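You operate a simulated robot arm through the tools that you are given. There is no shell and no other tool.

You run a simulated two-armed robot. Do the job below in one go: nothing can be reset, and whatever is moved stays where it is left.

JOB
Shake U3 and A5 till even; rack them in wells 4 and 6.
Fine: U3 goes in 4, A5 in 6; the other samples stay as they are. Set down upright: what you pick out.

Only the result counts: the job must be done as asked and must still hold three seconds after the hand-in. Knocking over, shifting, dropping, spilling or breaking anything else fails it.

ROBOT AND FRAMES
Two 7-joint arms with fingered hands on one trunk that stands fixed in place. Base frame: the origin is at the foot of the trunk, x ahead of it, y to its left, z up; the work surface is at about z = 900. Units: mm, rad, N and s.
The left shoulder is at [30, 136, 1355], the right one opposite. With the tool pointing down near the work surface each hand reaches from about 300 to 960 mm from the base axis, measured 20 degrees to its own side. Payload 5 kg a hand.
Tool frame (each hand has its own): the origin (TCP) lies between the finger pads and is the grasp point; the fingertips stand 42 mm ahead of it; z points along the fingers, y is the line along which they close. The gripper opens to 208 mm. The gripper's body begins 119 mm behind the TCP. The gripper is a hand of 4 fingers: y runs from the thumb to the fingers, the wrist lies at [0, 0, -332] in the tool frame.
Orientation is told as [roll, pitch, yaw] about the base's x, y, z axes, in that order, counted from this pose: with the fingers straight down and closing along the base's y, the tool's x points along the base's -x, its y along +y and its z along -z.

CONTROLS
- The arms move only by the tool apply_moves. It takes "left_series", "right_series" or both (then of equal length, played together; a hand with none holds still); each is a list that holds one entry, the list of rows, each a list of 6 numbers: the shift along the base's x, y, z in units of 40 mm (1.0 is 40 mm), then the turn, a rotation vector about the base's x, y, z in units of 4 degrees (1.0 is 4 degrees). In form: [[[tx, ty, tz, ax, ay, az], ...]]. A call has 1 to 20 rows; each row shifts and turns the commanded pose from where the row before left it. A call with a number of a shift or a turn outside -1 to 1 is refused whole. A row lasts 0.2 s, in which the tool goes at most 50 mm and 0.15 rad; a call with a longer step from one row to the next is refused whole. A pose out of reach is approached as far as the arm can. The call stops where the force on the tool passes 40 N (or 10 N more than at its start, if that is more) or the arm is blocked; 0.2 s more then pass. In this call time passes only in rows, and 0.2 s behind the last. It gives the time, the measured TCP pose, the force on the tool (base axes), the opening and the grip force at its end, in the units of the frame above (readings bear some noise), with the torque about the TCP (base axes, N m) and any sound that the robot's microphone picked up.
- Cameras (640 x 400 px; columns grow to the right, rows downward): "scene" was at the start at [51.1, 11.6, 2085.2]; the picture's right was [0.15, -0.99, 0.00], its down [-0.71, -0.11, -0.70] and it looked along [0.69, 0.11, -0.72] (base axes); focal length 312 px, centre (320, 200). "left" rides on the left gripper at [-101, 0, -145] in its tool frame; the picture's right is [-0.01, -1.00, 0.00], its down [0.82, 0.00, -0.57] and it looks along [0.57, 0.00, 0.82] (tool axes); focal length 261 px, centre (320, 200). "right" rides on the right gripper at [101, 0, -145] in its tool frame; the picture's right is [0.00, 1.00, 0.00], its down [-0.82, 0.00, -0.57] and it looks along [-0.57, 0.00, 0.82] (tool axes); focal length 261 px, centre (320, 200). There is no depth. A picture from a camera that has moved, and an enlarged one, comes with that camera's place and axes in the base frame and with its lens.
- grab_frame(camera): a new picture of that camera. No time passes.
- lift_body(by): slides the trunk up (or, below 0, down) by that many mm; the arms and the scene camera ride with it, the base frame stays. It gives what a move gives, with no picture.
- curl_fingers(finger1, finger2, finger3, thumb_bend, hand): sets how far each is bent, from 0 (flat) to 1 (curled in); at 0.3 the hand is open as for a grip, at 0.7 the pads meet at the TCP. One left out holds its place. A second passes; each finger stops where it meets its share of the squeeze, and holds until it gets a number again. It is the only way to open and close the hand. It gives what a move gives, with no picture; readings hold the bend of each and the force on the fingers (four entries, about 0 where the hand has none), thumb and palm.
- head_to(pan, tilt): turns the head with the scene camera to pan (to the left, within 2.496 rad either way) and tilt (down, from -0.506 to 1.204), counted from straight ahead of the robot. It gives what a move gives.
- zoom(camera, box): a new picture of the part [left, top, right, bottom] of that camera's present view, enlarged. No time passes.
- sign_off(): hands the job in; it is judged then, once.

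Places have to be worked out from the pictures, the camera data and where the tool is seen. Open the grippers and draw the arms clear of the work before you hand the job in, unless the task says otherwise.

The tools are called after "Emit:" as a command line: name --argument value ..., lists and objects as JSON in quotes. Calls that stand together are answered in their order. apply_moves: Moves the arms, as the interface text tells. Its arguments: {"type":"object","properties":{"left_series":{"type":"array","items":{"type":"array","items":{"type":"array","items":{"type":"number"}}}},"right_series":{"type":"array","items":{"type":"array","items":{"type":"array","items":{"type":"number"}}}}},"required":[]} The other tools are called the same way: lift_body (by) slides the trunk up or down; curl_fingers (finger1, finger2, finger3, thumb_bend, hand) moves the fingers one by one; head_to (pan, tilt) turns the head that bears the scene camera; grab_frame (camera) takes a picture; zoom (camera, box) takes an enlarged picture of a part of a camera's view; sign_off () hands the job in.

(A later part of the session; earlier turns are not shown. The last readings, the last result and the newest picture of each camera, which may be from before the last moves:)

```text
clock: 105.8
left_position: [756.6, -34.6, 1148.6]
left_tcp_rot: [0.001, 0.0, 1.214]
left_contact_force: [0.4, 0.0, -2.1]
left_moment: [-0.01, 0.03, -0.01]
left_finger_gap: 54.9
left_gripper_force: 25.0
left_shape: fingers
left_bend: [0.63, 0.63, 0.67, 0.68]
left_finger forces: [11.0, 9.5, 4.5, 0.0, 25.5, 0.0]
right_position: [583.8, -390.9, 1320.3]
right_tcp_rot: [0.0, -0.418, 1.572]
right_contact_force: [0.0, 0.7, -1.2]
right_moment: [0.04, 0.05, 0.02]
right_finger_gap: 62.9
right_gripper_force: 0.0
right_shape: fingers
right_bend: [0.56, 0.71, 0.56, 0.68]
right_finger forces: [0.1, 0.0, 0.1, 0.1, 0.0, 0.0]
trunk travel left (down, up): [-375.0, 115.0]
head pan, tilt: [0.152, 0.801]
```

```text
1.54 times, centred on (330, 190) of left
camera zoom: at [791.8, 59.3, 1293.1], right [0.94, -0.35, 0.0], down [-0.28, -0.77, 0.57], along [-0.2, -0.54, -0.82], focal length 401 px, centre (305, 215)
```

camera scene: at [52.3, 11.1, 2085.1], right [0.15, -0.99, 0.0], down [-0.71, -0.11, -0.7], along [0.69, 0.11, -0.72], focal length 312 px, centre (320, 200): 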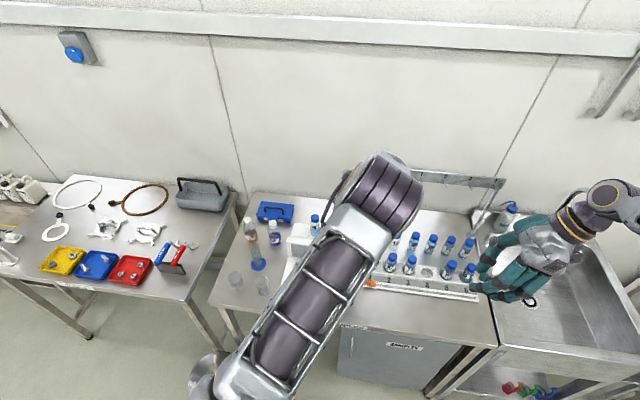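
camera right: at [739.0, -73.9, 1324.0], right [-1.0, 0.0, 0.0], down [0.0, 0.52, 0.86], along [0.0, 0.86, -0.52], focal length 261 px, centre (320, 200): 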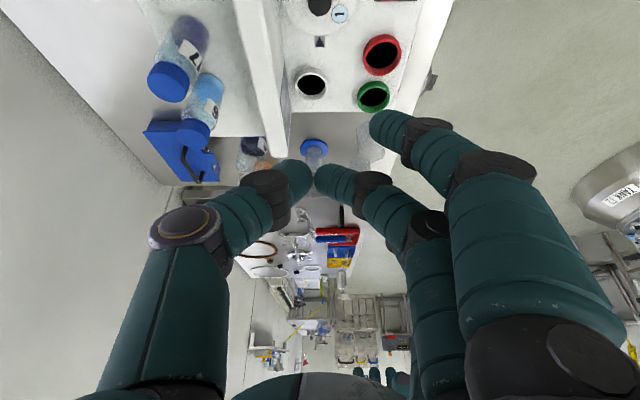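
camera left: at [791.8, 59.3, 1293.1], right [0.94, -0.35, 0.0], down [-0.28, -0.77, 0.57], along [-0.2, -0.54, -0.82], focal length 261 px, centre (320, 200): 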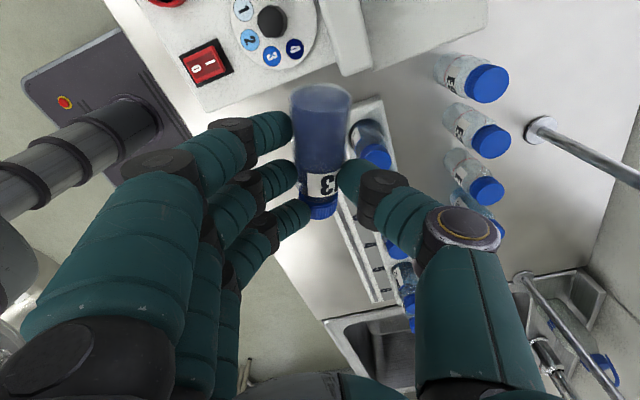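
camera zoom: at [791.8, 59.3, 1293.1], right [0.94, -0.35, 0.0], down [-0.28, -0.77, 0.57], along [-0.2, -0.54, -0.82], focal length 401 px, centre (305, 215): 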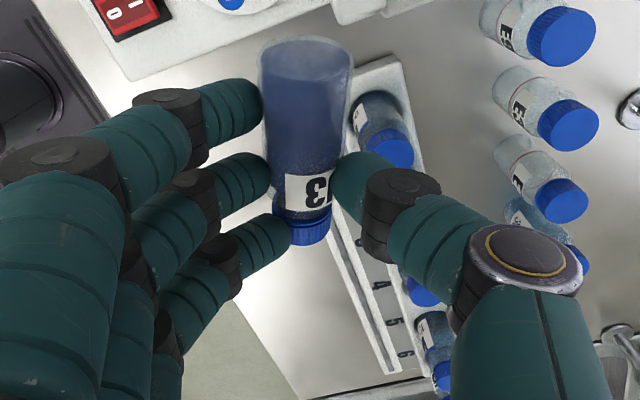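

The rack itself is unmoved. Now I'll carry U3 to the free area in front while turning it cap-up: tilt the hand about the closing axis, blended with some yaw.

Emit:
apply_moves --left_series '[[[-0.24, -0.26, 0.1, -0.917, 0.341, 0.548], [-0.24, -0.26, 0.1, -0.929, 0.305, 0.548], [-0.24, -0.26, 0.1, -0.94, 0.27, 0.548], [-0.24, -0.26, 0.1, -0.95, 0.233, 0.548], [-0.24, -0.26, 0, -0.958, 0.197, 0.548], [-0.24, -0.26, 0, -0.965, 0.16, 0.548], [-0.24, -0.26, 0, -0.97, 0.124, 0.548], [-0.24, -0.26, 0, -0.974, 0.087, 0.548], [-0.24, -0.26, 0, -0.977, 0.049, 0.548], [-0.24, -0.26, 0, -0.978, 0.012, 0.548], [-0.24, -0.26, 0, -0.978, -0.026, 0.548], [-0.24, -0.26, 0, -0.976, -0.063, 0.548]]]'

Emit:
grab_frame --camera "scene"

Emit:
grab_frame --camera "left"

```text
clock: 108.4
left_position: [641.9, -157.7, 1167.3]
left_tcp_rot: [0.019, 0.821, 1.68]
left_contact_force: [0.0, 0.4, -0.4]
left_moment: [0.05, 0.01, 0.03]
left_finger_gap: 54.4
left_gripper_force: 25.2
left_shape: fingers
left_bend: [0.63, 0.63, 0.67, 0.68]
left_finger forces: [10.9, 9.6, 4.2, 0.0, 25.2, 0.0]
right_position: [582.8, -389.4, 1320.2]
right_tcp_rot: [0.0, -0.419, 1.571]
right_contact_force: [0.6, 1.0, 0.4]
right_moment: [-0.04, 0.0, -0.02]
right_finger_gap: 63.2
right_gripper_force: 0.1
right_shape: fingers
right_bend: [0.56, 0.71, 0.56, 0.68]
right_finger forces: [0.0, 0.0, 0.1, 0.0, 0.0, 0.1]
trunk travel left (down, up): [-375.0, 115.0]
head pan, tilt: [0.152, 0.801]
```

```text
taken
camera scene: at [51.3, 12.5, 2085.1], right [0.15, -0.99, 0.0], down [-0.71, -0.11, -0.7], along [0.69, 0.11, -0.72], focal length 312 px, centre (320, 200)
```

scene: 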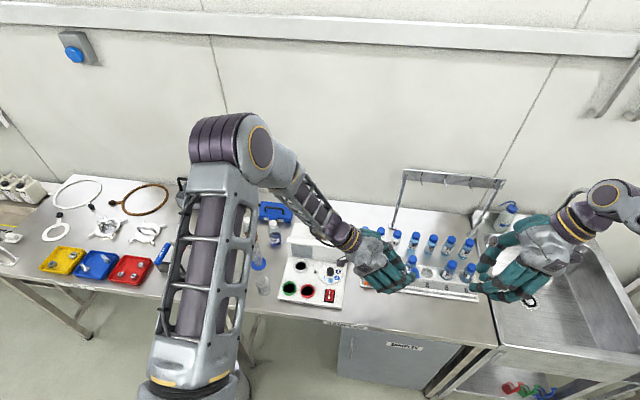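

```text
taken
camera left: at [624.7, 15.7, 1192.0], right [0.99, 0.1, -0.02], down [0.03, -0.14, 0.99], along [0.1, -0.99, -0.14], focal length 261 px, centre (320, 200)
```

left: 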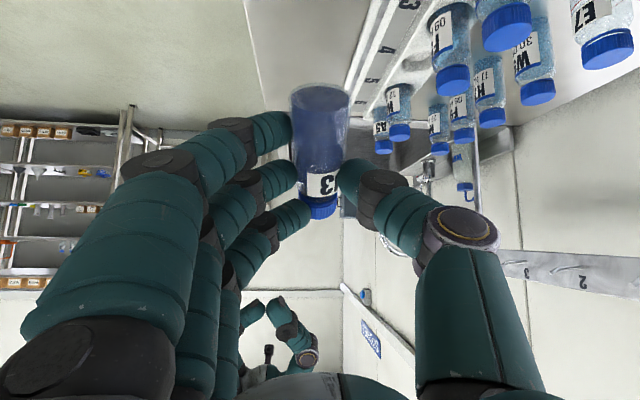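

This works smoothly. I'll finish the remaining turn to bring U3 upright.

Emit:
apply_moves --left_series '[[[0, 0, 0, -0.973, -0.101, 0.548], [0, 0, 0, -0.968, -0.138, 0.548], [0, 0, 0, -0.962, -0.175, 0.548], [0, 0, 0, -0.955, -0.212, 0.548], [0, 0, 0, -0.946, -0.247, 0.548], [0, 0, 0, -0.936, -0.283, 0.548], [0, 0, 0, -0.925, -0.318, 0.548], [0, 0, 0, -0.912, -0.354, 0.548], [0, 0, 0, -0.898, -0.388, 0.548], [0, 0, 0, -0.882, -0.423, 0.548], [0, 0, 0, -0.865, -0.456, 0.548], [0, 0, 0, 0, 0, 0]]]'

Emit:
grab_frame --camera "scene"

Emit:
grab_frame --camera "left"

Emit:
zoom --camera "scene" --box '[340, 210, 460, 310]'

```text
clock: 111.0
left_position: [640.6, -157.5, 1166.8]
left_tcp_rot: [1.56, 1.552, -2.646]
left_contact_force: [0.3, -0.6, -1.3]
left_moment: [0.04, 0.02, 0.02]
left_finger_gap: 54.6
left_gripper_force: 24.6
left_shape: fingers
left_bend: [0.63, 0.63, 0.67, 0.68]
left_finger forces: [10.7, 9.7, 4.1, 0.0, 24.8, 0.0]
right_position: [582.5, -390.3, 1319.8]
right_tcp_rot: [-0.001, -0.419, 1.57]
right_contact_force: [0.0, -0.3, 0.1]
right_moment: [0.05, -0.03, -0.01]
right_finger_gap: 63.2
right_gripper_force: 0.1
right_shape: fingers
right_bend: [0.56, 0.71, 0.56, 0.68]
right_finger forces: [0.0, 0.0, 0.0, 0.0, 0.0, 0.0]
trunk travel left (down, up): [-375.0, 115.0]
head pan, tilt: [0.152, 0.801]
```

```text
taken
camera scene: at [51.0, 10.9, 2085.2], right [0.15, -0.99, 0.0], down [-0.71, -0.11, -0.7], along [0.69, 0.11, -0.72], focal length 312 px, centre (320, 200)
```

scene: 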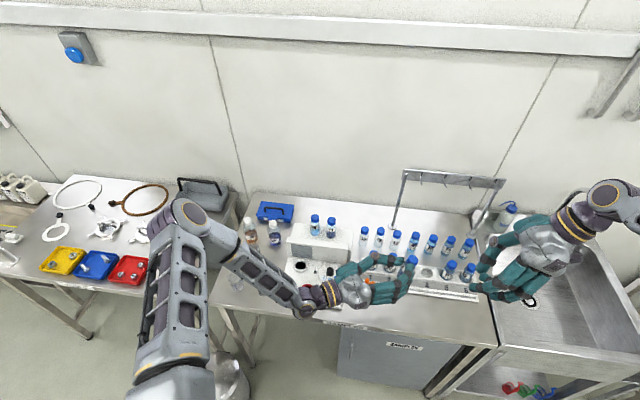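

```text
taken
camera left: at [569.4, -32.9, 1066.0], right [0.87, 0.48, -0.02], down [-0.26, 0.51, 0.82], along [0.41, -0.71, 0.57], focal length 261 px, centre (320, 200)
```

left: 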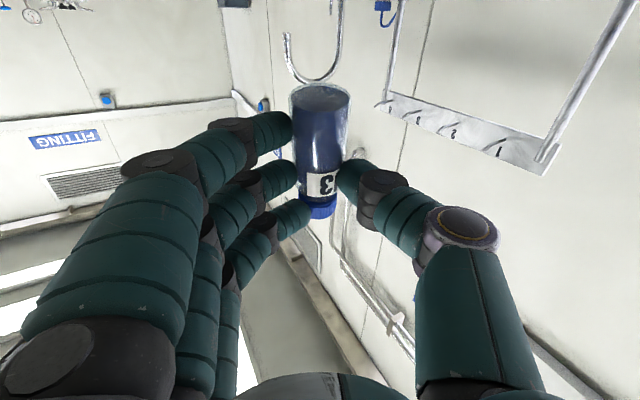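

```text
4.00 times, centred on (400, 260) of scene
camera zoom: at [51.0, 10.9, 2085.2], right [0.15, -0.99, 0.0], down [-0.71, -0.11, -0.7], along [0.69, 0.11, -0.72], focal length 1246 px, centre (0, -40)
```

zoom: 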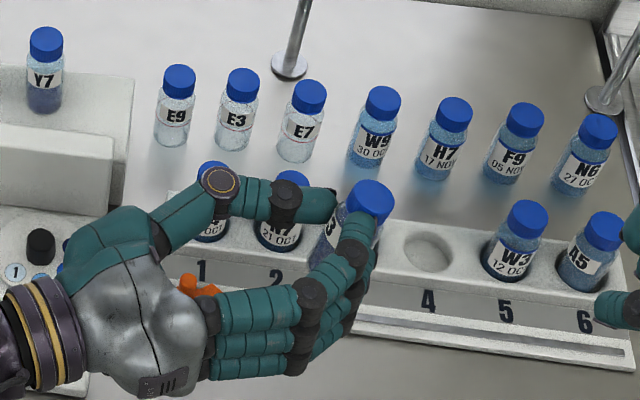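

U3 is now upright in the left hand with a 25 N grip. I'll shake it here, starting with a short burst to confirm it holds.

Emit:
apply_moves --left_series '[[[0, 0, 0.8, 0, 0, 0], [0, 0, -0.8, 0, 0, 0], [0, 0, 1, 0, 0, 0], [0, 0, -1, 0, 0, 0], [0, 0, 1, 0, 0, 0], [0, 0, -1, 0, 0, 0], [0, 0, 1, 0, 0, 0], [0, 0, -1, 0, 0, 0]]]'

Emit:
zoom --camera "left" --box '[250, 60, 400, 240]'

```text
clock: 112.8
left_position: [643.1, -158.5, 1167.2]
left_tcp_rot: [1.549, 1.551, -2.657]
left_contact_force: [1.5, 1.0, -0.2]
left_moment: [0.06, 0.0, -0.13]
left_finger_gap: 54.4
left_gripper_force: 23.6
left_shape: fingers
left_bend: [0.63, 0.63, 0.67, 0.68]
left_finger forces: [10.7, 9.8, 3.9, 0.0, 24.9, 0.1]
right_position: [582.6, -390.3, 1318.8]
right_tcp_rot: [0.003, -0.419, 1.572]
right_contact_force: [1.3, -0.3, -0.1]
right_moment: [-0.07, 0.12, 0.05]
right_finger_gap: 63.3
right_gripper_force: 0.1
right_shape: fingers
right_bend: [0.56, 0.71, 0.56, 0.68]
right_finger forces: [0.0, 0.1, 0.0, 0.0, 0.0, 0.0]
trunk travel left (down, up): [-375.0, 115.0]
head pan, tilt: [0.152, 0.801]
```

```text
2.22 times, centred on (325, 150) of left
camera zoom: at [570.4, -32.9, 1066.8], right [0.87, 0.48, -0.02], down [-0.26, 0.51, 0.82], along [0.41, -0.71, 0.57], focal length 579 px, centre (309, 311)
```

zoom: 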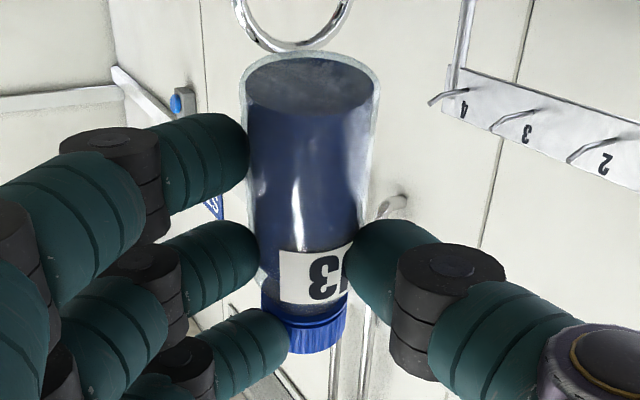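

The grip holds without loss. I'll do two longer shaking rounds, watching the grip after each.

Emit:
apply_moves --left_series '[[[0, 0, 1, 0, 0, 0], [0, 0, -1, 0, 0, 0], [0, 0, 1, 0, 0, 0], [0, 0, -1, 0, 0, 0], [0, 0, 1, 0, 0, 0], [0, 0, -1, 0, 0, 0], [0, 0, 1, 0, 0, 0], [0, 0, -1, 0, 0, 0], [0, 0, 1, 0, 0, 0], [0, 0, -1, 0, 0, 0], [0, 0, 1, 0, 0, 0], [0, 0, -1, 0, 0, 0], [0, 0, 1, 0, 0, 0], [0, 0, -1, 0, 0, 0], [0, 0, 1, 0, 0, 0], [0, 0, -1, 0, 0, 0], [0, 0, 1, 0, 0, 0], [0, 0, -1, 0, 0, 0], [0, 0, 1, 0, 0, 0], [0, 0, -1, 0, 0, 0]]]'

Emit:
zoom --camera "left" --box '[250, 60, 400, 240]'

```text
clock: 117.0
left_position: [643.0, -157.9, 1169.3]
left_tcp_rot: [1.556, 1.554, -2.649]
left_contact_force: [1.0, -0.7, -1.1]
left_moment: [0.04, 0.02, -0.09]
left_finger_gap: 54.1
left_gripper_force: 23.8
left_shape: fingers
left_bend: [0.63, 0.63, 0.67, 0.68]
left_finger forces: [10.7, 9.2, 3.9, 0.0, 24.5, 0.1]
right_position: [585.5, -388.9, 1319.1]
right_tcp_rot: [0.002, -0.418, 1.572]
right_contact_force: [0.4, 0.1, 0.5]
right_moment: [-0.03, 0.11, 0.06]
right_finger_gap: 63.2
right_gripper_force: 0.1
right_shape: fingers
right_bend: [0.56, 0.71, 0.56, 0.68]
right_finger forces: [0.1, 0.0, 0.2, 0.0, 0.1, 0.0]
trunk travel left (down, up): [-375.0, 115.0]
head pan, tilt: [0.152, 0.801]
```

```text
2.22 times, centred on (325, 150) of left
camera zoom: at [570.9, -34.0, 1068.2], right [0.87, 0.48, -0.02], down [-0.26, 0.51, 0.82], along [0.41, -0.71, 0.57], focal length 579 px, centre (309, 311)
```

zoom: 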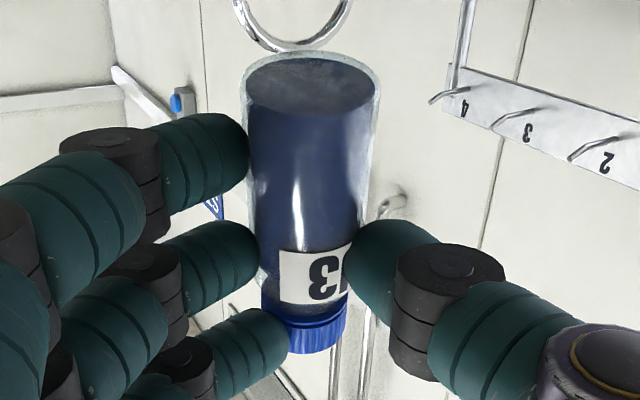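

Uniform throughout and unchanged between rounds. I'll do one more round for margin, then yaw toward heading 0 for setting it down.

Emit:
apply_moves --left_series '[[[0, 0, 1, 0, 0, 0], [0, 0, -1, 0, 0, 0], [0, 0, 1, 0, 0, 0], [0, 0, -1, 0, 0, 0], [0, 0, 1, 0, 0, 0], [0, 0, -1, 0, 0, 0], [0, 0, 1, 0, 0, 0], [0, 0, -1, 0, 0, 0], [0, 0, 1, 0, 0, 0], [0, 0, -1, 0, 0, 0], [0, 0, 1, 0, 0, 0], [0, 0, -1, 0, 0, 0], [0, 0, 1, 0, 0, 0], [0, 0, -1, 0, 0, 0], [0, 0, 1, 0, 0, 0], [0, 0, -1, 0, 0, 0], [0, 0, 1, 0, 0, 0], [0, 0, -1, 0, 0, 0], [0, 0, 1, 0, 0, 0], [0, 0, -1, 0, 0, 0]]]'

Emit:
zoom --camera "scene" --box '[330, 220, 450, 320]'

```text
clock: 121.2
left_position: [638.2, -156.0, 1169.2]
left_tcp_rot: [1.574, 1.556, -2.634]
left_contact_force: [1.9, 0.4, -1.0]
left_moment: [0.04, 0.02, -0.14]
left_finger_gap: 53.9
left_gripper_force: 23.9
left_shape: fingers
left_bend: [0.63, 0.63, 0.67, 0.68]
left_finger forces: [10.5, 8.9, 3.7, 0.0, 24.0, 0.0]
right_position: [584.4, -390.0, 1320.5]
right_tcp_rot: [0.003, -0.418, 1.572]
right_contact_force: [0.1, 0.0, -0.5]
right_moment: [-0.05, 0.13, 0.05]
right_finger_gap: 63.1
right_gripper_force: 0.0
right_shape: fingers
right_bend: [0.56, 0.71, 0.56, 0.68]
right_finger forces: [0.0, 0.1, 0.0, 0.1, 0.1, 0.0]
trunk travel left (down, up): [-375.0, 115.0]
head pan, tilt: [0.152, 0.801]
```

```text
4.00 times, centred on (390, 270) of scene
camera zoom: at [53.2, 11.7, 2085.0], right [0.15, -0.99, 0.0], down [-0.71, -0.11, -0.69], along [0.69, 0.11, -0.72], focal length 1246 px, centre (40, -80)
```

zoom: 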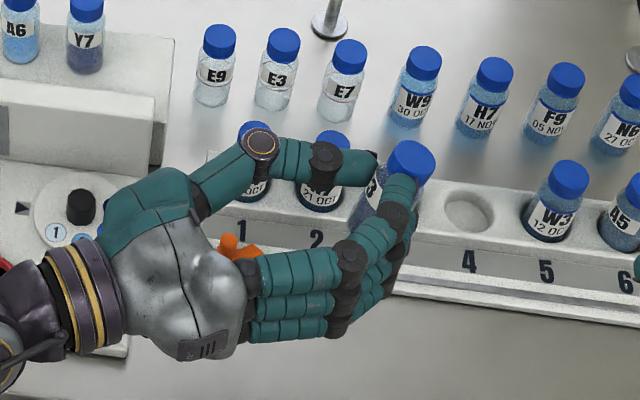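

Now yaw +60° so the left hand points straight forward (its camera will then hang beyond the table's front edge).

Emit:
apply_moves --left_series '[[[0, 0, 0, 0, 0, 1], [0, 0, 0, 0, 0, 1], [0, 0, 0, 0, 0, 1], [0, 0, 0, 0, 0, 1], [0, 0, 0, 0, 0, 1], [0, 0, 0, 0, 0, 1], [0, 0, 0, 0, 0, 1], [0, 0, 0, 0, 0, 1], [0, 0, 0, 0, 0, 1], [0, 0, 0, 0, 0, 1], [0, 0, 0, 0, 0, 1], [0, 0, 0, 0, 0, 1], [0, 0, 0, 0, 0, 1], [0, 0, 0, 0, 0, 1], [0, 0, 0, 0, 0, 1]]]'

Emit:
grab_frame --camera "scene"

Emit:
grab_frame --camera "right"

Emit:
grab_frame --camera "left"

```text
clock: 124.4
left_position: [640.2, -158.5, 1167.0]
left_tcp_rot: [1.52, 1.553, -1.64]
left_contact_force: [0.0, 0.3, -0.2]
left_moment: [0.02, 0.02, 0.04]
left_finger_gap: 53.4
left_gripper_force: 23.8
left_shape: fingers
left_bend: [0.63, 0.63, 0.67, 0.68]
left_finger forces: [10.3, 9.0, 3.6, 0.0, 23.8, 0.0]
right_position: [583.1, -390.9, 1318.9]
right_tcp_rot: [0.002, -0.419, 1.57]
right_contact_force: [-0.3, -0.5, -0.4]
right_moment: [0.04, -0.02, 0.01]
right_finger_gap: 63.5
right_gripper_force: 0.2
right_shape: fingers
right_bend: [0.56, 0.71, 0.56, 0.68]
right_finger forces: [0.1, 0.0, 0.1, 0.0, 0.0, 0.1]
trunk travel left (down, up): [-375.0, 115.0]
head pan, tilt: [0.152, 0.801]
```

```text
taken
camera scene: at [51.0, 10.3, 2085.2], right [0.15, -0.99, 0.0], down [-0.71, -0.11, -0.7], along [0.69, 0.11, -0.72], focal length 312 px, centre (320, 200)
```

scene: 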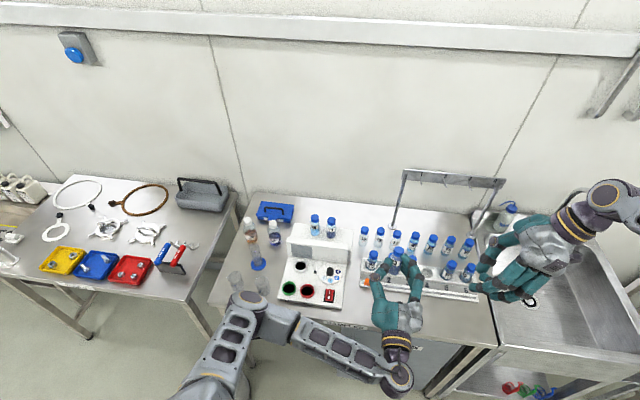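

```text
taken
camera right: at [581.4, -541.9, 1409.8], right [-1.0, 0.0, 0.0], down [0.0, 0.52, 0.86], along [0.0, 0.86, -0.52], focal length 261 px, centre (320, 200)
```

right: 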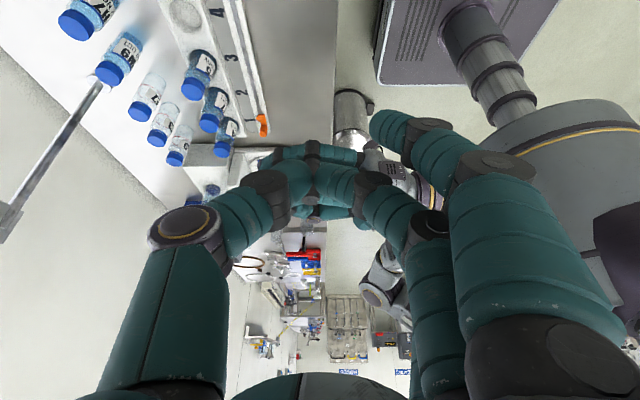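

```text
taken
camera left: at [496.6, -158.1, 1066.5], right [0.02, 1.0, -0.02], down [-0.57, 0.03, 0.82], along [0.82, 0.0, 0.57], focal length 261 px, centre (320, 200)
```

left: 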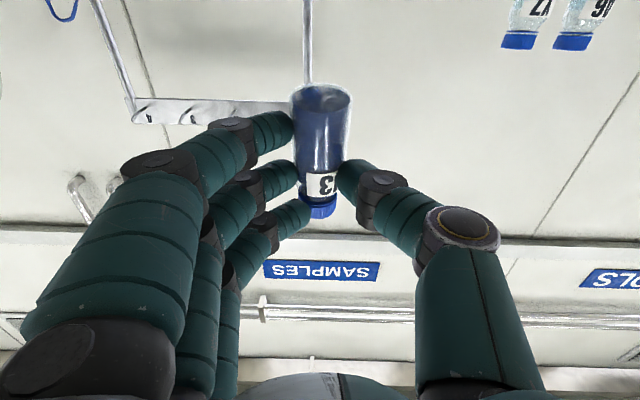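

The left hand now points forward with U3 upright. I'll zoom in to check its verticality before lowering.

Emit:
zoom --camera "scene" --box '[360, 230, 440, 300]'

Emit:
zoom --camera "left" --box '[260, 60, 380, 240]'

Emit:
zoom --camera "right" --box '[230, 110, 390, 240]'

```text
5.71 times, centred on (400, 265) of scene
camera zoom: at [51.0, 10.3, 2085.2], right [0.15, -0.99, 0.0], down [-0.71, -0.11, -0.7], along [0.69, 0.11, -0.72], focal length 1781 px, centre (-137, -171)
```

zoom: 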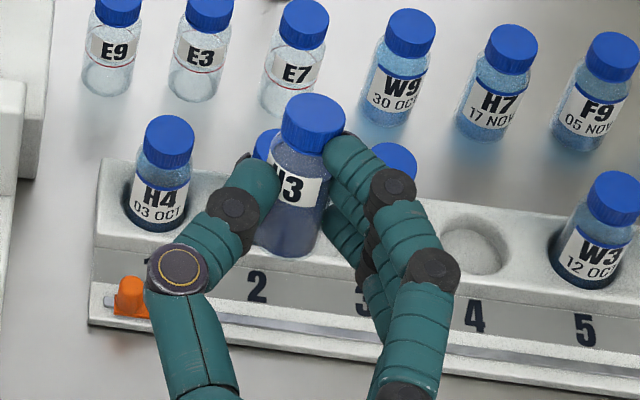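

```text
2.22 times, centred on (320, 150) of left
camera zoom: at [496.6, -158.1, 1066.5], right [0.02, 1.0, -0.02], down [-0.57, 0.03, 0.82], along [0.82, 0.0, 0.57], focal length 579 px, centre (320, 311)
```

zoom: 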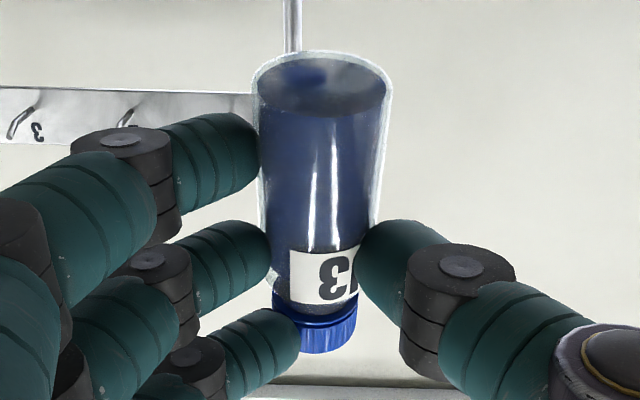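

```text
3.08 times, centred on (310, 175) of right
camera zoom: at [581.4, -541.9, 1409.8], right [-1.0, 0.0, 0.0], down [0.0, 0.52, 0.86], along [0.0, 0.86, -0.52], focal length 802 px, centre (351, 277)
```

zoom: 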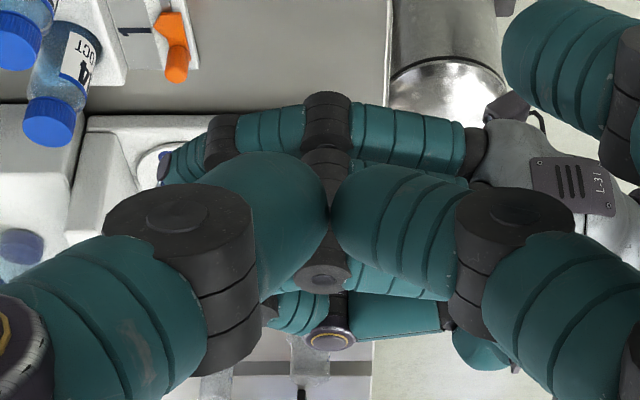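

The lateral direction is vertical, but fore-aft U3 may lean forward by 10–18°. I'll zoom tighter to measure this.

Emit:
zoom --camera "scene" --box '[385, 240, 415, 270]'

Emit:
zoom --camera "left" --box '[280, 75, 360, 225]'

```text
13.33 times, centred on (400, 255) of scene
camera zoom: at [51.0, 10.3, 2085.2], right [0.15, -0.99, 0.0], down [-0.71, -0.11, -0.7], along [0.69, 0.11, -0.72], focal length 4155 px, centre (-747, -533)
```

zoom: 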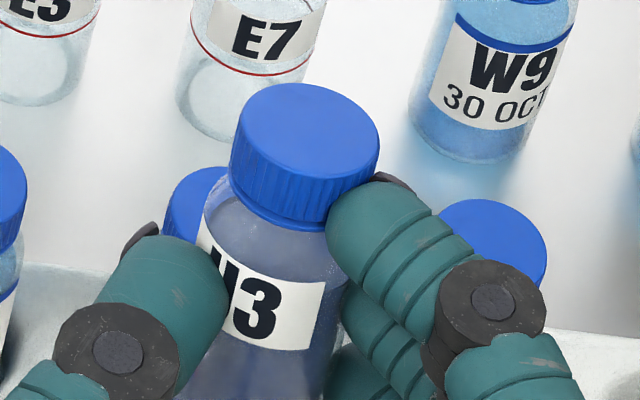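

```text
2.67 times, centred on (320, 150) of left
camera zoom: at [496.6, -158.1, 1066.5], right [0.02, 1.0, -0.02], down [-0.57, 0.03, 0.82], along [0.82, 0.0, 0.57], focal length 695 px, centre (320, 333)
```

zoom: 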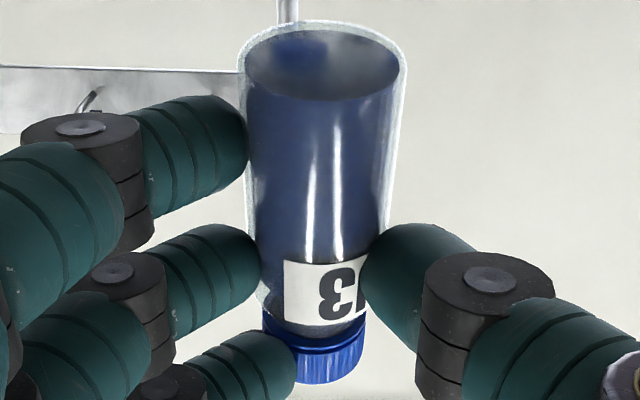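

The cap's ellipse shows about a 13° forward lean. I'll correct it by pitching the hand 13° back, and yaw to heading −30° to keep the wrist comfortable.

Emit:
apply_moves --left_series '[[[0, 0, 0, 0, -1, 0], [0, 0, 0, 0, -1, 0], [0, 0, 0, 0, -1, 0], [0, 0, 0, 0, -0.25, 0], [-0.2, 0, 0, 0, 0, -1], [-0.2, 0, 0, 0, 0, -1], [-0.2, 0, 0, 0, 0, -1], [-0.2, 0, 0, 0, 0, -1], [-0.2, 0, 0, 0, 0, -1], [-0.2, 0, 0, 0, 0, -1], [-0.2, 0, 0, 0, 0, -1], [-0.2, 0, 0, 0, 0, -0.5], [0, 0, 0, 0, 0, 0]]]'

Emit:
grab_frame --camera "scene"

Emit:
zoom --camera "scene" --box '[380, 250, 420, 290]'

Emit:
grab_frame --camera "left"

Emit:
grab_frame --camera "right"

```text
clock: 127.2
left_position: [577.2, -156.5, 1168.5]
left_tcp_rot: [3.086, 1.343, -0.599]
left_contact_force: [0.0, 0.6, -0.1]
left_moment: [-0.02, 0.02, 0.01]
left_finger_gap: 53.2
left_gripper_force: 23.5
left_shape: fingers
left_bend: [0.63, 0.63, 0.67, 0.68]
left_finger forces: [10.4, 8.9, 3.7, 0.0, 23.7, 0.0]
right_position: [582.5, -390.6, 1320.4]
right_tcp_rot: [0.0, -0.418, 1.571]
right_contact_force: [-0.2, 0.2, -0.9]
right_moment: [0.03, -0.01, -0.01]
right_finger_gap: 63.3
right_gripper_force: 0.0
right_shape: fingers
right_bend: [0.56, 0.71, 0.56, 0.68]
right_finger forces: [0.0, 0.1, 0.1, 0.0, 0.1, 0.0]
trunk travel left (down, up): [-375.0, 115.0]
head pan, tilt: [0.152, 0.801]
```

```text
taken
camera scene: at [51.4, 11.1, 2085.2], right [0.15, -0.99, 0.0], down [-0.71, -0.11, -0.7], along [0.69, 0.11, -0.72], focal length 312 px, centre (320, 200)
```

scene: 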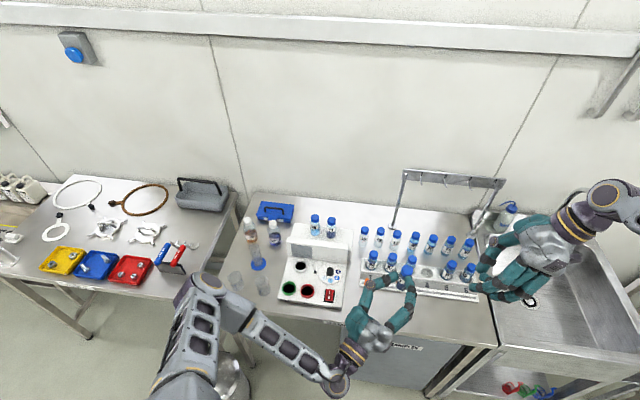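

```text
10.00 times, centred on (400, 270) of scene
camera zoom: at [51.4, 11.1, 2085.2], right [0.15, -0.99, 0.0], down [-0.71, -0.11, -0.7], along [0.69, 0.11, -0.72], focal length 3116 px, centre (-480, -500)
```

zoom: 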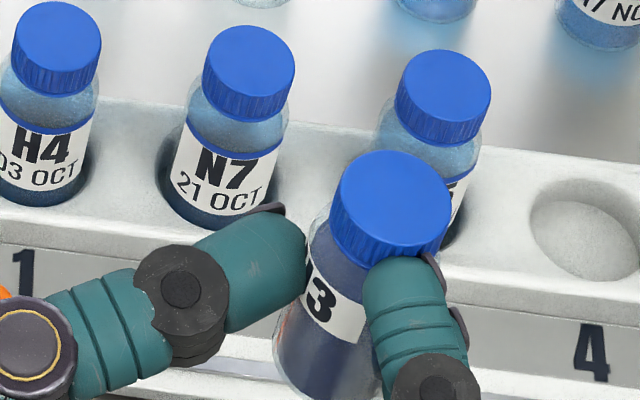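

```text
taken
camera left: at [475.1, -98.5, 1037.3], right [0.52, 0.85, -0.02], down [-0.63, 0.4, 0.67], along [0.58, -0.34, 0.74], focal length 261 px, centre (320, 200)
```

left: 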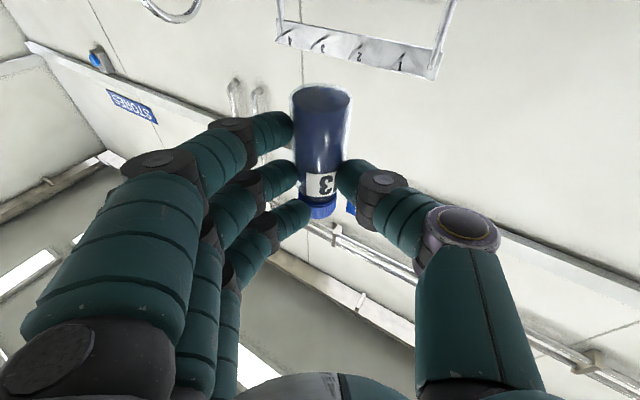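

```text
taken
camera right: at [581.6, -541.4, 1409.9], right [-1.0, 0.0, 0.0], down [0.0, 0.52, 0.86], along [0.0, 0.86, -0.52], focal length 261 px, centre (320, 200)
```

right: 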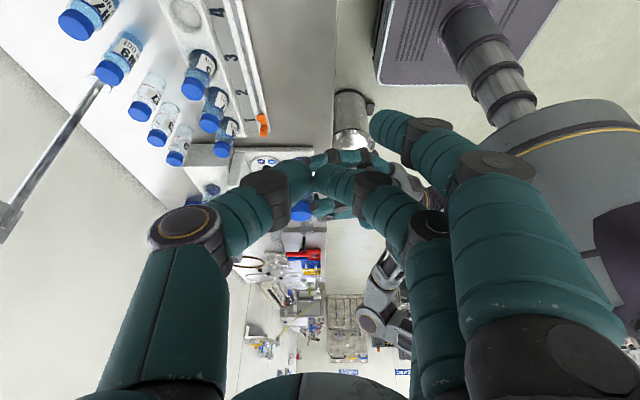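

U3 now looks upright within a few degrees. I'll check the table's front edge position before lowering near it.

Emit:
zoom --camera "scene" --box '[360, 290, 460, 360]'

```text
5.71 times, centred on (410, 325) of scene
camera zoom: at [51.4, 11.1, 2085.2], right [0.15, -0.99, 0.0], down [-0.71, -0.11, -0.7], along [0.69, 0.11, -0.72], focal length 1781 px, centre (-194, -514)
```

zoom: 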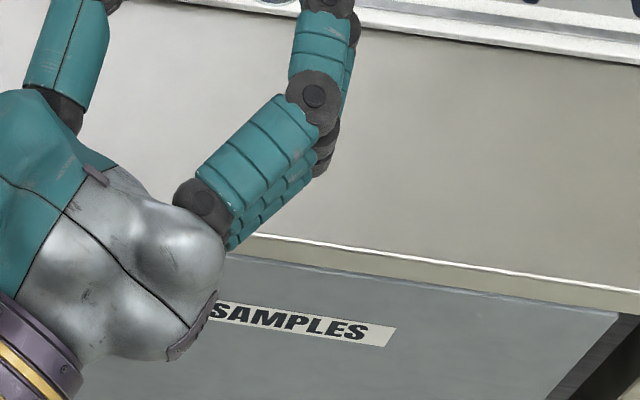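

The table edge is at x≈552, and the rack front at x≈711, so I'll set U3 down at about [590, -172]. I'll lower to ~30 mm above the table first.

Emit:
apply_moves --left_series '[[[-0.19, 0, -0.8, 0, 0, 0], [-0.19, 0, -0.8, 0, 0, 0], [0, 0, -0.8, 0, 0, 0], [0, 0, -0.8, 0, 0, 0], [0, 0, -0.75, 0, 0, 0], [0, 0, 0, 0, 0, 0]]]'

Emit:
grab_frame --camera "left"

Emit:
zoom --camera "scene" --box '[350, 270, 450, 350]'

```text
clock: 128.6
left_position: [559.6, -157.8, 1005.6]
left_tcp_rot: [3.086, 1.345, -0.601]
left_contact_force: [-0.2, 0.0, -0.7]
left_moment: [0.02, 0.01, 0.0]
left_finger_gap: 53.4
left_gripper_force: 22.9
left_shape: fingers
left_bend: [0.63, 0.63, 0.67, 0.68]
left_finger forces: [10.4, 8.9, 3.6, 0.0, 23.6, 0.0]
right_position: [582.7, -389.2, 1320.9]
right_tcp_rot: [-0.002, -0.419, 1.571]
right_contact_force: [-0.4, 0.1, 0.4]
right_moment: [0.01, -0.01, 0.0]
right_finger_gap: 63.2
right_gripper_force: 0.0
right_shape: fingers
right_bend: [0.56, 0.71, 0.56, 0.68]
right_finger forces: [0.1, 0.1, 0.0, 0.1, 0.0, 0.0]
trunk travel left (down, up): [-375.0, 115.0]
head pan, tilt: [0.152, 0.801]
```

```text
taken
camera left: at [458.2, -98.0, 875.8], right [0.52, 0.85, -0.02], down [-0.63, 0.4, 0.67], along [0.58, -0.34, 0.74], focal length 261 px, centre (320, 200)
```

left: 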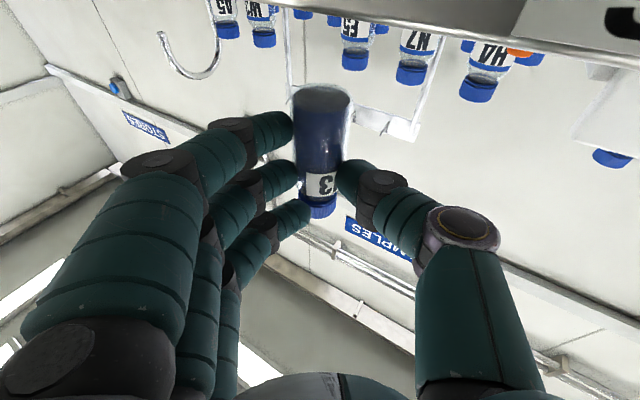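

```text
5.00 times, centred on (400, 310) of scene
camera zoom: at [51.1, 11.4, 2085.2], right [0.15, -0.99, 0.0], down [-0.71, -0.11, -0.7], along [0.69, 0.11, -0.72], focal length 1558 px, centre (-80, -350)
```

zoom: 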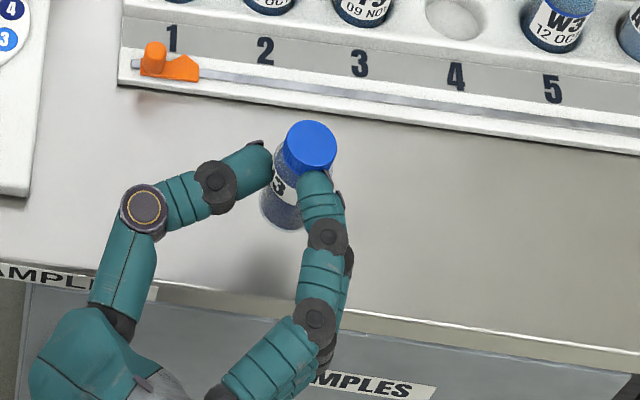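

U3 hovers near-vertical over clear table. I'll lower slowly until contact.

Emit:
apply_moves --left_series '[[[0, 0, -0.5, 0, 0, 0], [0, 0, -0.3, 0, 0, 0], [0, 0, -0.1, 0, 0, 0], [0, 0, -0.1, 0, 0, 0], [0, 0, 0, 0, 0, 0]]]'

Emit:
zoom --camera "scene" --box '[370, 280, 420, 320]'

Emit:
grab_frame --camera "left"

```text
clock: 129.8
left_position: [561.1, -155.4, 968.3]
left_tcp_rot: [3.085, 1.342, -0.601]
left_contact_force: [-0.2, 0.5, -1.8]
left_moment: [0.06, 0.03, -0.01]
left_finger_gap: 53.4
left_gripper_force: 23.2
left_shape: fingers
left_bend: [0.63, 0.63, 0.67, 0.68]
left_finger forces: [10.3, 8.8, 3.6, 0.0, 23.6, 0.1]
right_position: [583.0, -390.4, 1319.8]
right_tcp_rot: [0.0, -0.418, 1.57]
right_contact_force: [-0.2, 0.1, 0.0]
right_moment: [-0.03, -0.03, -0.04]
right_finger_gap: 63.1
right_gripper_force: 0.1
right_shape: fingers
right_bend: [0.56, 0.71, 0.56, 0.68]
right_finger forces: [0.0, 0.1, 0.1, 0.0, 0.1, 0.1]
trunk travel left (down, up): [-375.0, 115.0]
head pan, tilt: [0.152, 0.801]
```

```text
10.00 times, centred on (395, 300) of scene
camera zoom: at [50.8, 11.7, 2085.2], right [0.15, -0.99, 0.0], down [-0.71, -0.11, -0.7], along [0.69, 0.11, -0.72], focal length 3116 px, centre (-430, -800)
```

zoom: 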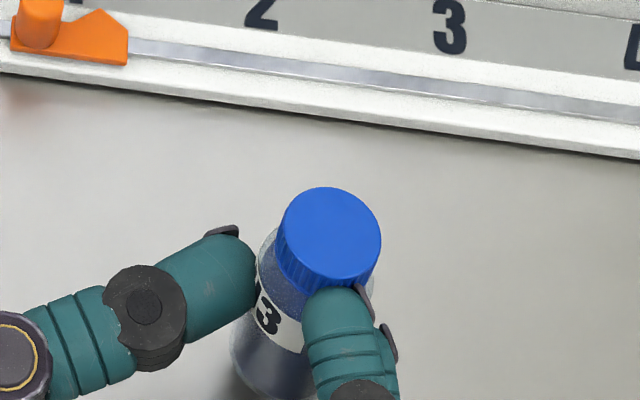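

```text
taken
camera left: at [458.9, -97.0, 838.2], right [0.52, 0.85, -0.02], down [-0.63, 0.4, 0.67], along [0.58, -0.34, 0.74], focal length 261 px, centre (320, 200)
```

left: 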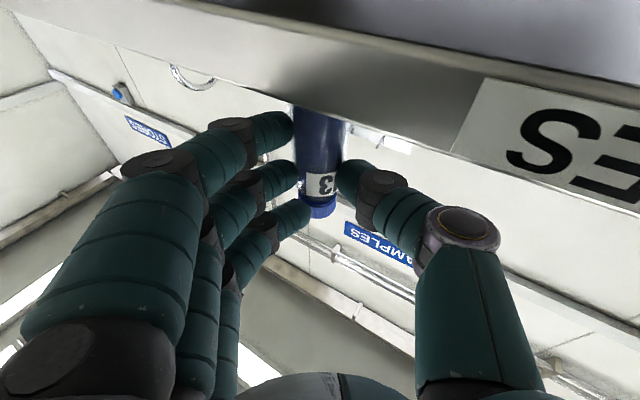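

About 12 mm remains. I'll lower in 3 mm steps watching the force.

Emit:
apply_moves --left_series '[[[0, 0, -0.08, 0, 0, 0], [0, 0, -0.08, 0, 0, 0], [0, 0, 0, 0, 0, 0]]]'

Emit:
apply_moves --left_series '[[[0, 0, -0.06, 0, 0, 0], [0, 0, 0, 0, 0, 0]]]'

Emit:
grab_frame --camera "left"

```text
clock: 130.6
left_position: [561.6, -156.2, 963.6]
left_tcp_rot: [3.085, 1.345, -0.6]
left_contact_force: [-0.5, 0.3, -1.5]
left_moment: [0.01, 0.03, -0.01]
left_finger_gap: 53.4
left_gripper_force: 23.3
left_shape: fingers
left_bend: [0.63, 0.63, 0.67, 0.68]
left_finger forces: [10.3, 8.9, 3.7, 0.1, 23.7, 0.1]
right_position: [581.4, -391.3, 1319.9]
right_tcp_rot: [0.002, -0.419, 1.57]
right_contact_force: [0.6, 0.3, 0.1]
right_moment: [-0.01, -0.01, 0.0]
right_finger_gap: 63.1
right_gripper_force: 0.2
right_shape: fingers
right_bend: [0.56, 0.71, 0.56, 0.68]
right_finger forces: [0.0, 0.1, 0.0, 0.0, 0.0, 0.0]
trunk travel left (down, up): [-375.0, 115.0]
head pan, tilt: [0.152, 0.801]
```

```text
clock: 131.2
left_position: [561.7, -156.5, 960.6]
left_tcp_rot: [3.087, 1.343, -0.602]
left_contact_force: [-0.4, 0.8, -1.2]
left_moment: [0.03, 0.04, 0.0]
left_finger_gap: 53.5
left_gripper_force: 23.7
left_shape: fingers
left_bend: [0.63, 0.63, 0.67, 0.68]
left_finger forces: [10.4, 9.0, 3.6, 0.0, 23.7, 0.0]
right_position: [583.1, -389.4, 1319.7]
right_tcp_rot: [0.0, -0.419, 1.571]
right_contact_force: [0.0, 0.4, -0.1]
right_moment: [0.01, 0.0, -0.02]
right_finger_gap: 63.5
right_gripper_force: 0.1
right_shape: fingers
right_bend: [0.56, 0.71, 0.56, 0.68]
right_finger forces: [0.0, 0.0, 0.0, 0.0, 0.1, 0.1]
trunk travel left (down, up): [-375.0, 115.0]
head pan, tilt: [0.152, 0.801]
```

```text
taken
camera left: at [459.5, -97.7, 830.2], right [0.52, 0.85, -0.02], down [-0.63, 0.4, 0.67], along [0.58, -0.34, 0.74], focal length 261 px, centre (320, 200)
```

left: 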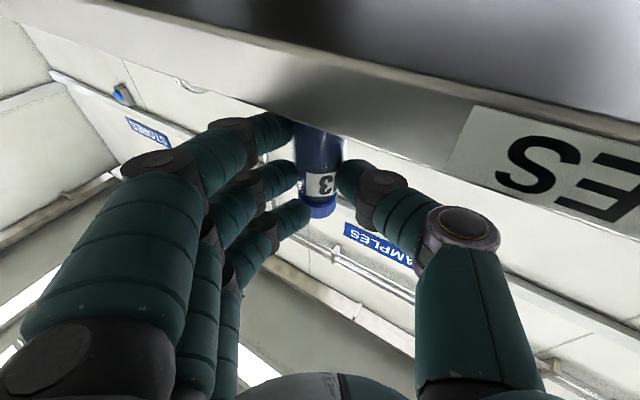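

Still no contact. I'll keep lowering by 2 mm steps.

Emit:
apply_moves --left_series '[[[0, 0, -0.06, 0, 0, 0], [0, 0, 0, 0, 0, 0]]]'

Emit:
apply_moves --left_series '[[[0, 0, -0.06, 0, 0, 0], [0, 0, 0, 0, 0, 0]]]'

```text
clock: 131.8
left_position: [561.0, -157.7, 957.0]
left_tcp_rot: [3.084, 1.344, -0.604]
left_contact_force: [-0.2, 0.2, -0.1]
left_moment: [0.06, 0.04, 0.0]
left_finger_gap: 53.3
left_gripper_force: 22.4
left_shape: fingers
left_bend: [0.63, 0.63, 0.67, 0.68]
left_finger forces: [10.3, 8.9, 3.7, 0.0, 23.6, 0.1]
right_position: [582.8, -389.4, 1320.8]
right_tcp_rot: [-0.001, -0.419, 1.572]
right_contact_force: [0.1, -0.1, 0.0]
right_moment: [-0.04, -0.01, 0.0]
right_finger_gap: 63.1
right_gripper_force: 0.0
right_shape: fingers
right_bend: [0.56, 0.71, 0.56, 0.68]
right_finger forces: [0.0, 0.1, 0.0, 0.0, 0.0, 0.0]
trunk travel left (down, up): [-375.0, 115.0]
head pan, tilt: [0.152, 0.801]
```

```text
clock: 132.4
left_position: [559.9, -158.0, 954.7]
left_tcp_rot: [3.086, 1.345, -0.6]
left_contact_force: [0.0, 0.9, -0.1]
left_moment: [0.06, 0.01, -0.02]
left_finger_gap: 53.4
left_gripper_force: 23.5
left_shape: fingers
left_bend: [0.63, 0.63, 0.67, 0.68]
left_finger forces: [10.3, 8.9, 3.8, 0.0, 23.6, 0.0]
right_position: [582.5, -389.2, 1319.7]
right_tcp_rot: [0.0, -0.418, 1.57]
right_contact_force: [1.2, 0.5, -0.3]
right_moment: [-0.03, -0.02, 0.02]
right_finger_gap: 63.3
right_gripper_force: 0.0
right_shape: fingers
right_bend: [0.56, 0.71, 0.56, 0.68]
right_finger forces: [0.0, 0.0, 0.0, 0.0, 0.1, 0.0]
trunk travel left (down, up): [-375.0, 115.0]
head pan, tilt: [0.152, 0.801]
```

The supported weight has vanished (force from −1.5 to ~0 N), so the base is starting to touch. I'll go 1.5 mm further and look.

Emit:
apply_moves --left_series '[[[0, 0, -0.04, 0, 0, 0], [0, 0, 0, 0, 0, 0]]]'

Emit:
zoom --camera "scene" --box '[370, 280, 420, 330]'

```text
clock: 133.0
left_position: [561.8, -157.1, 954.1]
left_tcp_rot: [3.085, 1.344, -0.6]
left_contact_force: [-0.5, -0.6, -0.9]
left_moment: [0.02, 0.03, 0.04]
left_finger_gap: 53.4
left_gripper_force: 23.6
left_shape: fingers
left_bend: [0.63, 0.63, 0.67, 0.68]
left_finger forces: [10.3, 8.9, 3.7, 0.0, 23.6, 0.1]
right_position: [582.9, -389.7, 1319.0]
right_tcp_rot: [-0.001, -0.418, 1.571]
right_contact_force: [-0.5, 0.5, -0.8]
right_moment: [-0.03, 0.03, 0.01]
right_finger_gap: 63.3
right_gripper_force: 0.0
right_shape: fingers
right_bend: [0.56, 0.71, 0.56, 0.68]
right_finger forces: [0.0, 0.0, 0.1, 0.0, 0.1, 0.1]
trunk travel left (down, up): [-375.0, 115.0]
head pan, tilt: [0.152, 0.801]
```

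```text
8.00 times, centred on (395, 305) of scene
camera zoom: at [51.0, 11.5, 2085.2], right [0.15, -0.99, 0.0], down [-0.71, -0.11, -0.7], along [0.69, 0.11, -0.72], focal length 2493 px, centre (-280, -640)
```

zoom: 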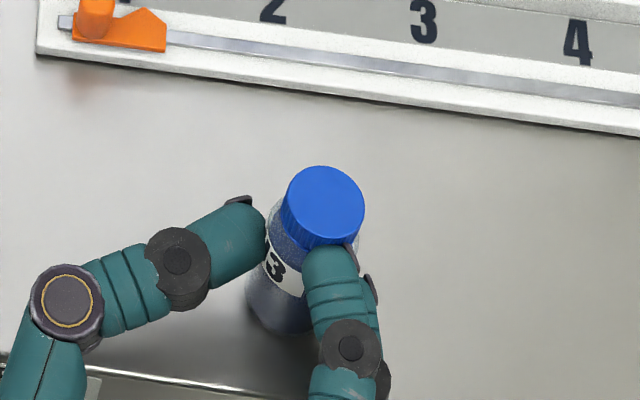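

Emit:
apply_moves --left_series '[[[0, 0, -0.05, 0, 0, 0], [0, 0, 0, 0, 0, 0]]]'

Emit:
apply_moves --left_series '[[[0, 0, -0.05, 0, 0, 0], [0, 0, 0, 0, 0, 0]]]'

```text
clock: 133.6
left_position: [560.8, -157.1, 952.6]
left_tcp_rot: [3.084, 1.342, -0.601]
left_contact_force: [0.5, 1.1, 5.9]
left_moment: [-0.17, -0.19, 0.05]
left_finger_gap: 53.3
left_gripper_force: 22.8
left_shape: fingers
left_bend: [0.63, 0.63, 0.67, 0.68]
left_finger forces: [10.1, 8.3, 3.5, 0.1, 23.8, 0.0]
right_position: [582.0, -389.8, 1319.6]
right_tcp_rot: [-0.001, -0.417, 1.571]
right_contact_force: [0.6, -0.6, 0.8]
right_moment: [0.01, -0.01, -0.01]
right_finger_gap: 63.0
right_gripper_force: 0.1
right_shape: fingers
right_bend: [0.56, 0.71, 0.56, 0.68]
right_finger forces: [0.0, 0.0, 0.0, 0.0, 0.1, 0.0]
trunk travel left (down, up): [-375.0, 115.0]
head pan, tilt: [0.152, 0.801]
```

```text
clock: 134.2
left_position: [561.2, -155.6, 951.6]
left_tcp_rot: [3.083, 1.342, -0.602]
left_contact_force: [2.7, -0.8, 18.5]
left_moment: [-0.47, -0.48, 0.03]
left_finger_gap: 53.7
left_gripper_force: 21.2
left_shape: fingers
left_bend: [0.63, 0.63, 0.67, 0.68]
left_finger forces: [10.3, 7.6, 3.2, 0.0, 21.4, 0.0]
right_position: [582.6, -390.5, 1320.2]
right_tcp_rot: [-0.001, -0.419, 1.573]
right_contact_force: [0.6, -0.5, -0.2]
right_moment: [-0.01, 0.03, 0.0]
right_finger_gap: 63.1
right_gripper_force: 0.0
right_shape: fingers
right_bend: [0.56, 0.71, 0.56, 0.68]
right_finger forces: [0.0, 0.1, 0.0, 0.1, 0.1, 0.0]
trunk travel left (down, up): [-375.0, 115.0]
head pan, tilt: [0.152, 0.801]
```

Firm contact now (18 N). I'll ease up 1 mm and then open the left hand slightly to let U3 stand.

Emit:
apply_moves --left_series '[[[0, 0, 0.02, 0, 0, 0], [0, 0, 0, 0, 0, 0]]]'

Emit:
curl_fingers --hand "left" --finger1 0.615 --finger2 0.615 --finger3 0.62 --thumb_bend 0.65

Emit:
zoom --camera "scene" --box '[370, 280, 420, 330]'

Emit:
grab_frame --camera "left"

```text
clock: 134.8
left_position: [561.0, -157.3, 951.7]
left_tcp_rot: [3.085, 1.343, -0.599]
left_contact_force: [0.4, 2.2, 17.8]
left_moment: [-0.51, -0.42, 0.04]
left_finger_gap: 53.7
left_gripper_force: 22.1
left_shape: fingers
left_bend: [0.63, 0.63, 0.68, 0.68]
left_finger forces: [10.4, 7.7, 3.2, 0.0, 23.3, 0.0]
right_position: [580.6, -390.1, 1320.2]
right_tcp_rot: [-0.001, -0.419, 1.574]
right_contact_force: [-0.5, -0.4, -1.2]
right_moment: [-0.01, 0.01, 0.0]
right_finger_gap: 63.6
right_gripper_force: 0.1
right_shape: fingers
right_bend: [0.56, 0.71, 0.56, 0.68]
right_finger forces: [0.1, 0.0, 0.1, 0.0, 0.0, 0.0]
trunk travel left (down, up): [-375.0, 115.0]
head pan, tilt: [0.152, 0.801]
```

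```text
clock: 135.8
left_position: [561.6, -157.5, 950.7]
left_tcp_rot: [3.086, 1.344, -0.603]
left_contact_force: [0.0, 0.7, 0.0]
left_moment: [-0.03, -0.01, 0.01]
left_finger_gap: 57.8
left_gripper_force: 0.0
left_shape: fingers
left_bend: [0.61, 0.61, 0.62, 0.65]
left_finger forces: [0.1, 0.0, 0.0, 0.0, 0.3, 0.0]
right_position: [582.1, -389.1, 1320.9]
right_tcp_rot: [-0.001, -0.42, 1.57]
right_contact_force: [0.2, 0.8, 0.9]
right_moment: [0.02, 0.0, 0.0]
right_finger_gap: 63.2
right_gripper_force: 0.1
right_shape: fingers
right_bend: [0.56, 0.71, 0.56, 0.68]
right_finger forces: [0.0, 0.0, 0.1, 0.0, 0.0, 0.0]
trunk travel left (down, up): [-375.0, 115.0]
head pan, tilt: [0.152, 0.801]
```

```text
8.00 times, centred on (395, 305) of scene
camera zoom: at [50.9, 11.5, 2085.2], right [0.15, -0.99, 0.0], down [-0.71, -0.11, -0.7], along [0.69, 0.11, -0.72], focal length 2493 px, centre (-280, -640)
```

zoom: 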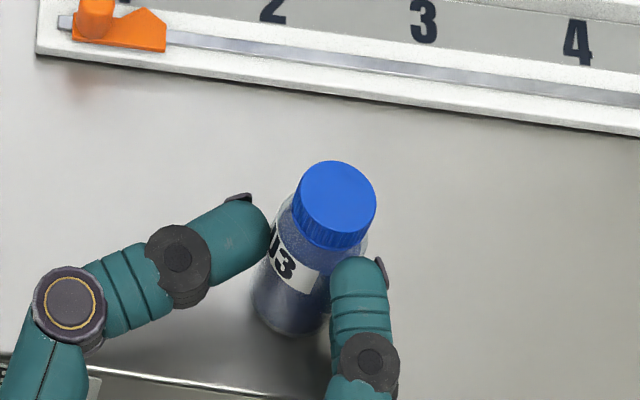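

```text
taken
camera left: at [459.4, -98.5, 820.2], right [0.52, 0.85, -0.02], down [-0.63, 0.4, 0.67], along [0.58, -0.34, 0.74], focal length 261 px, centre (320, 200)
```

left: 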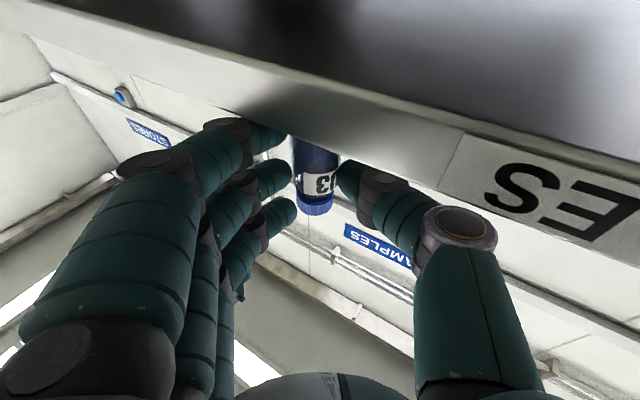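

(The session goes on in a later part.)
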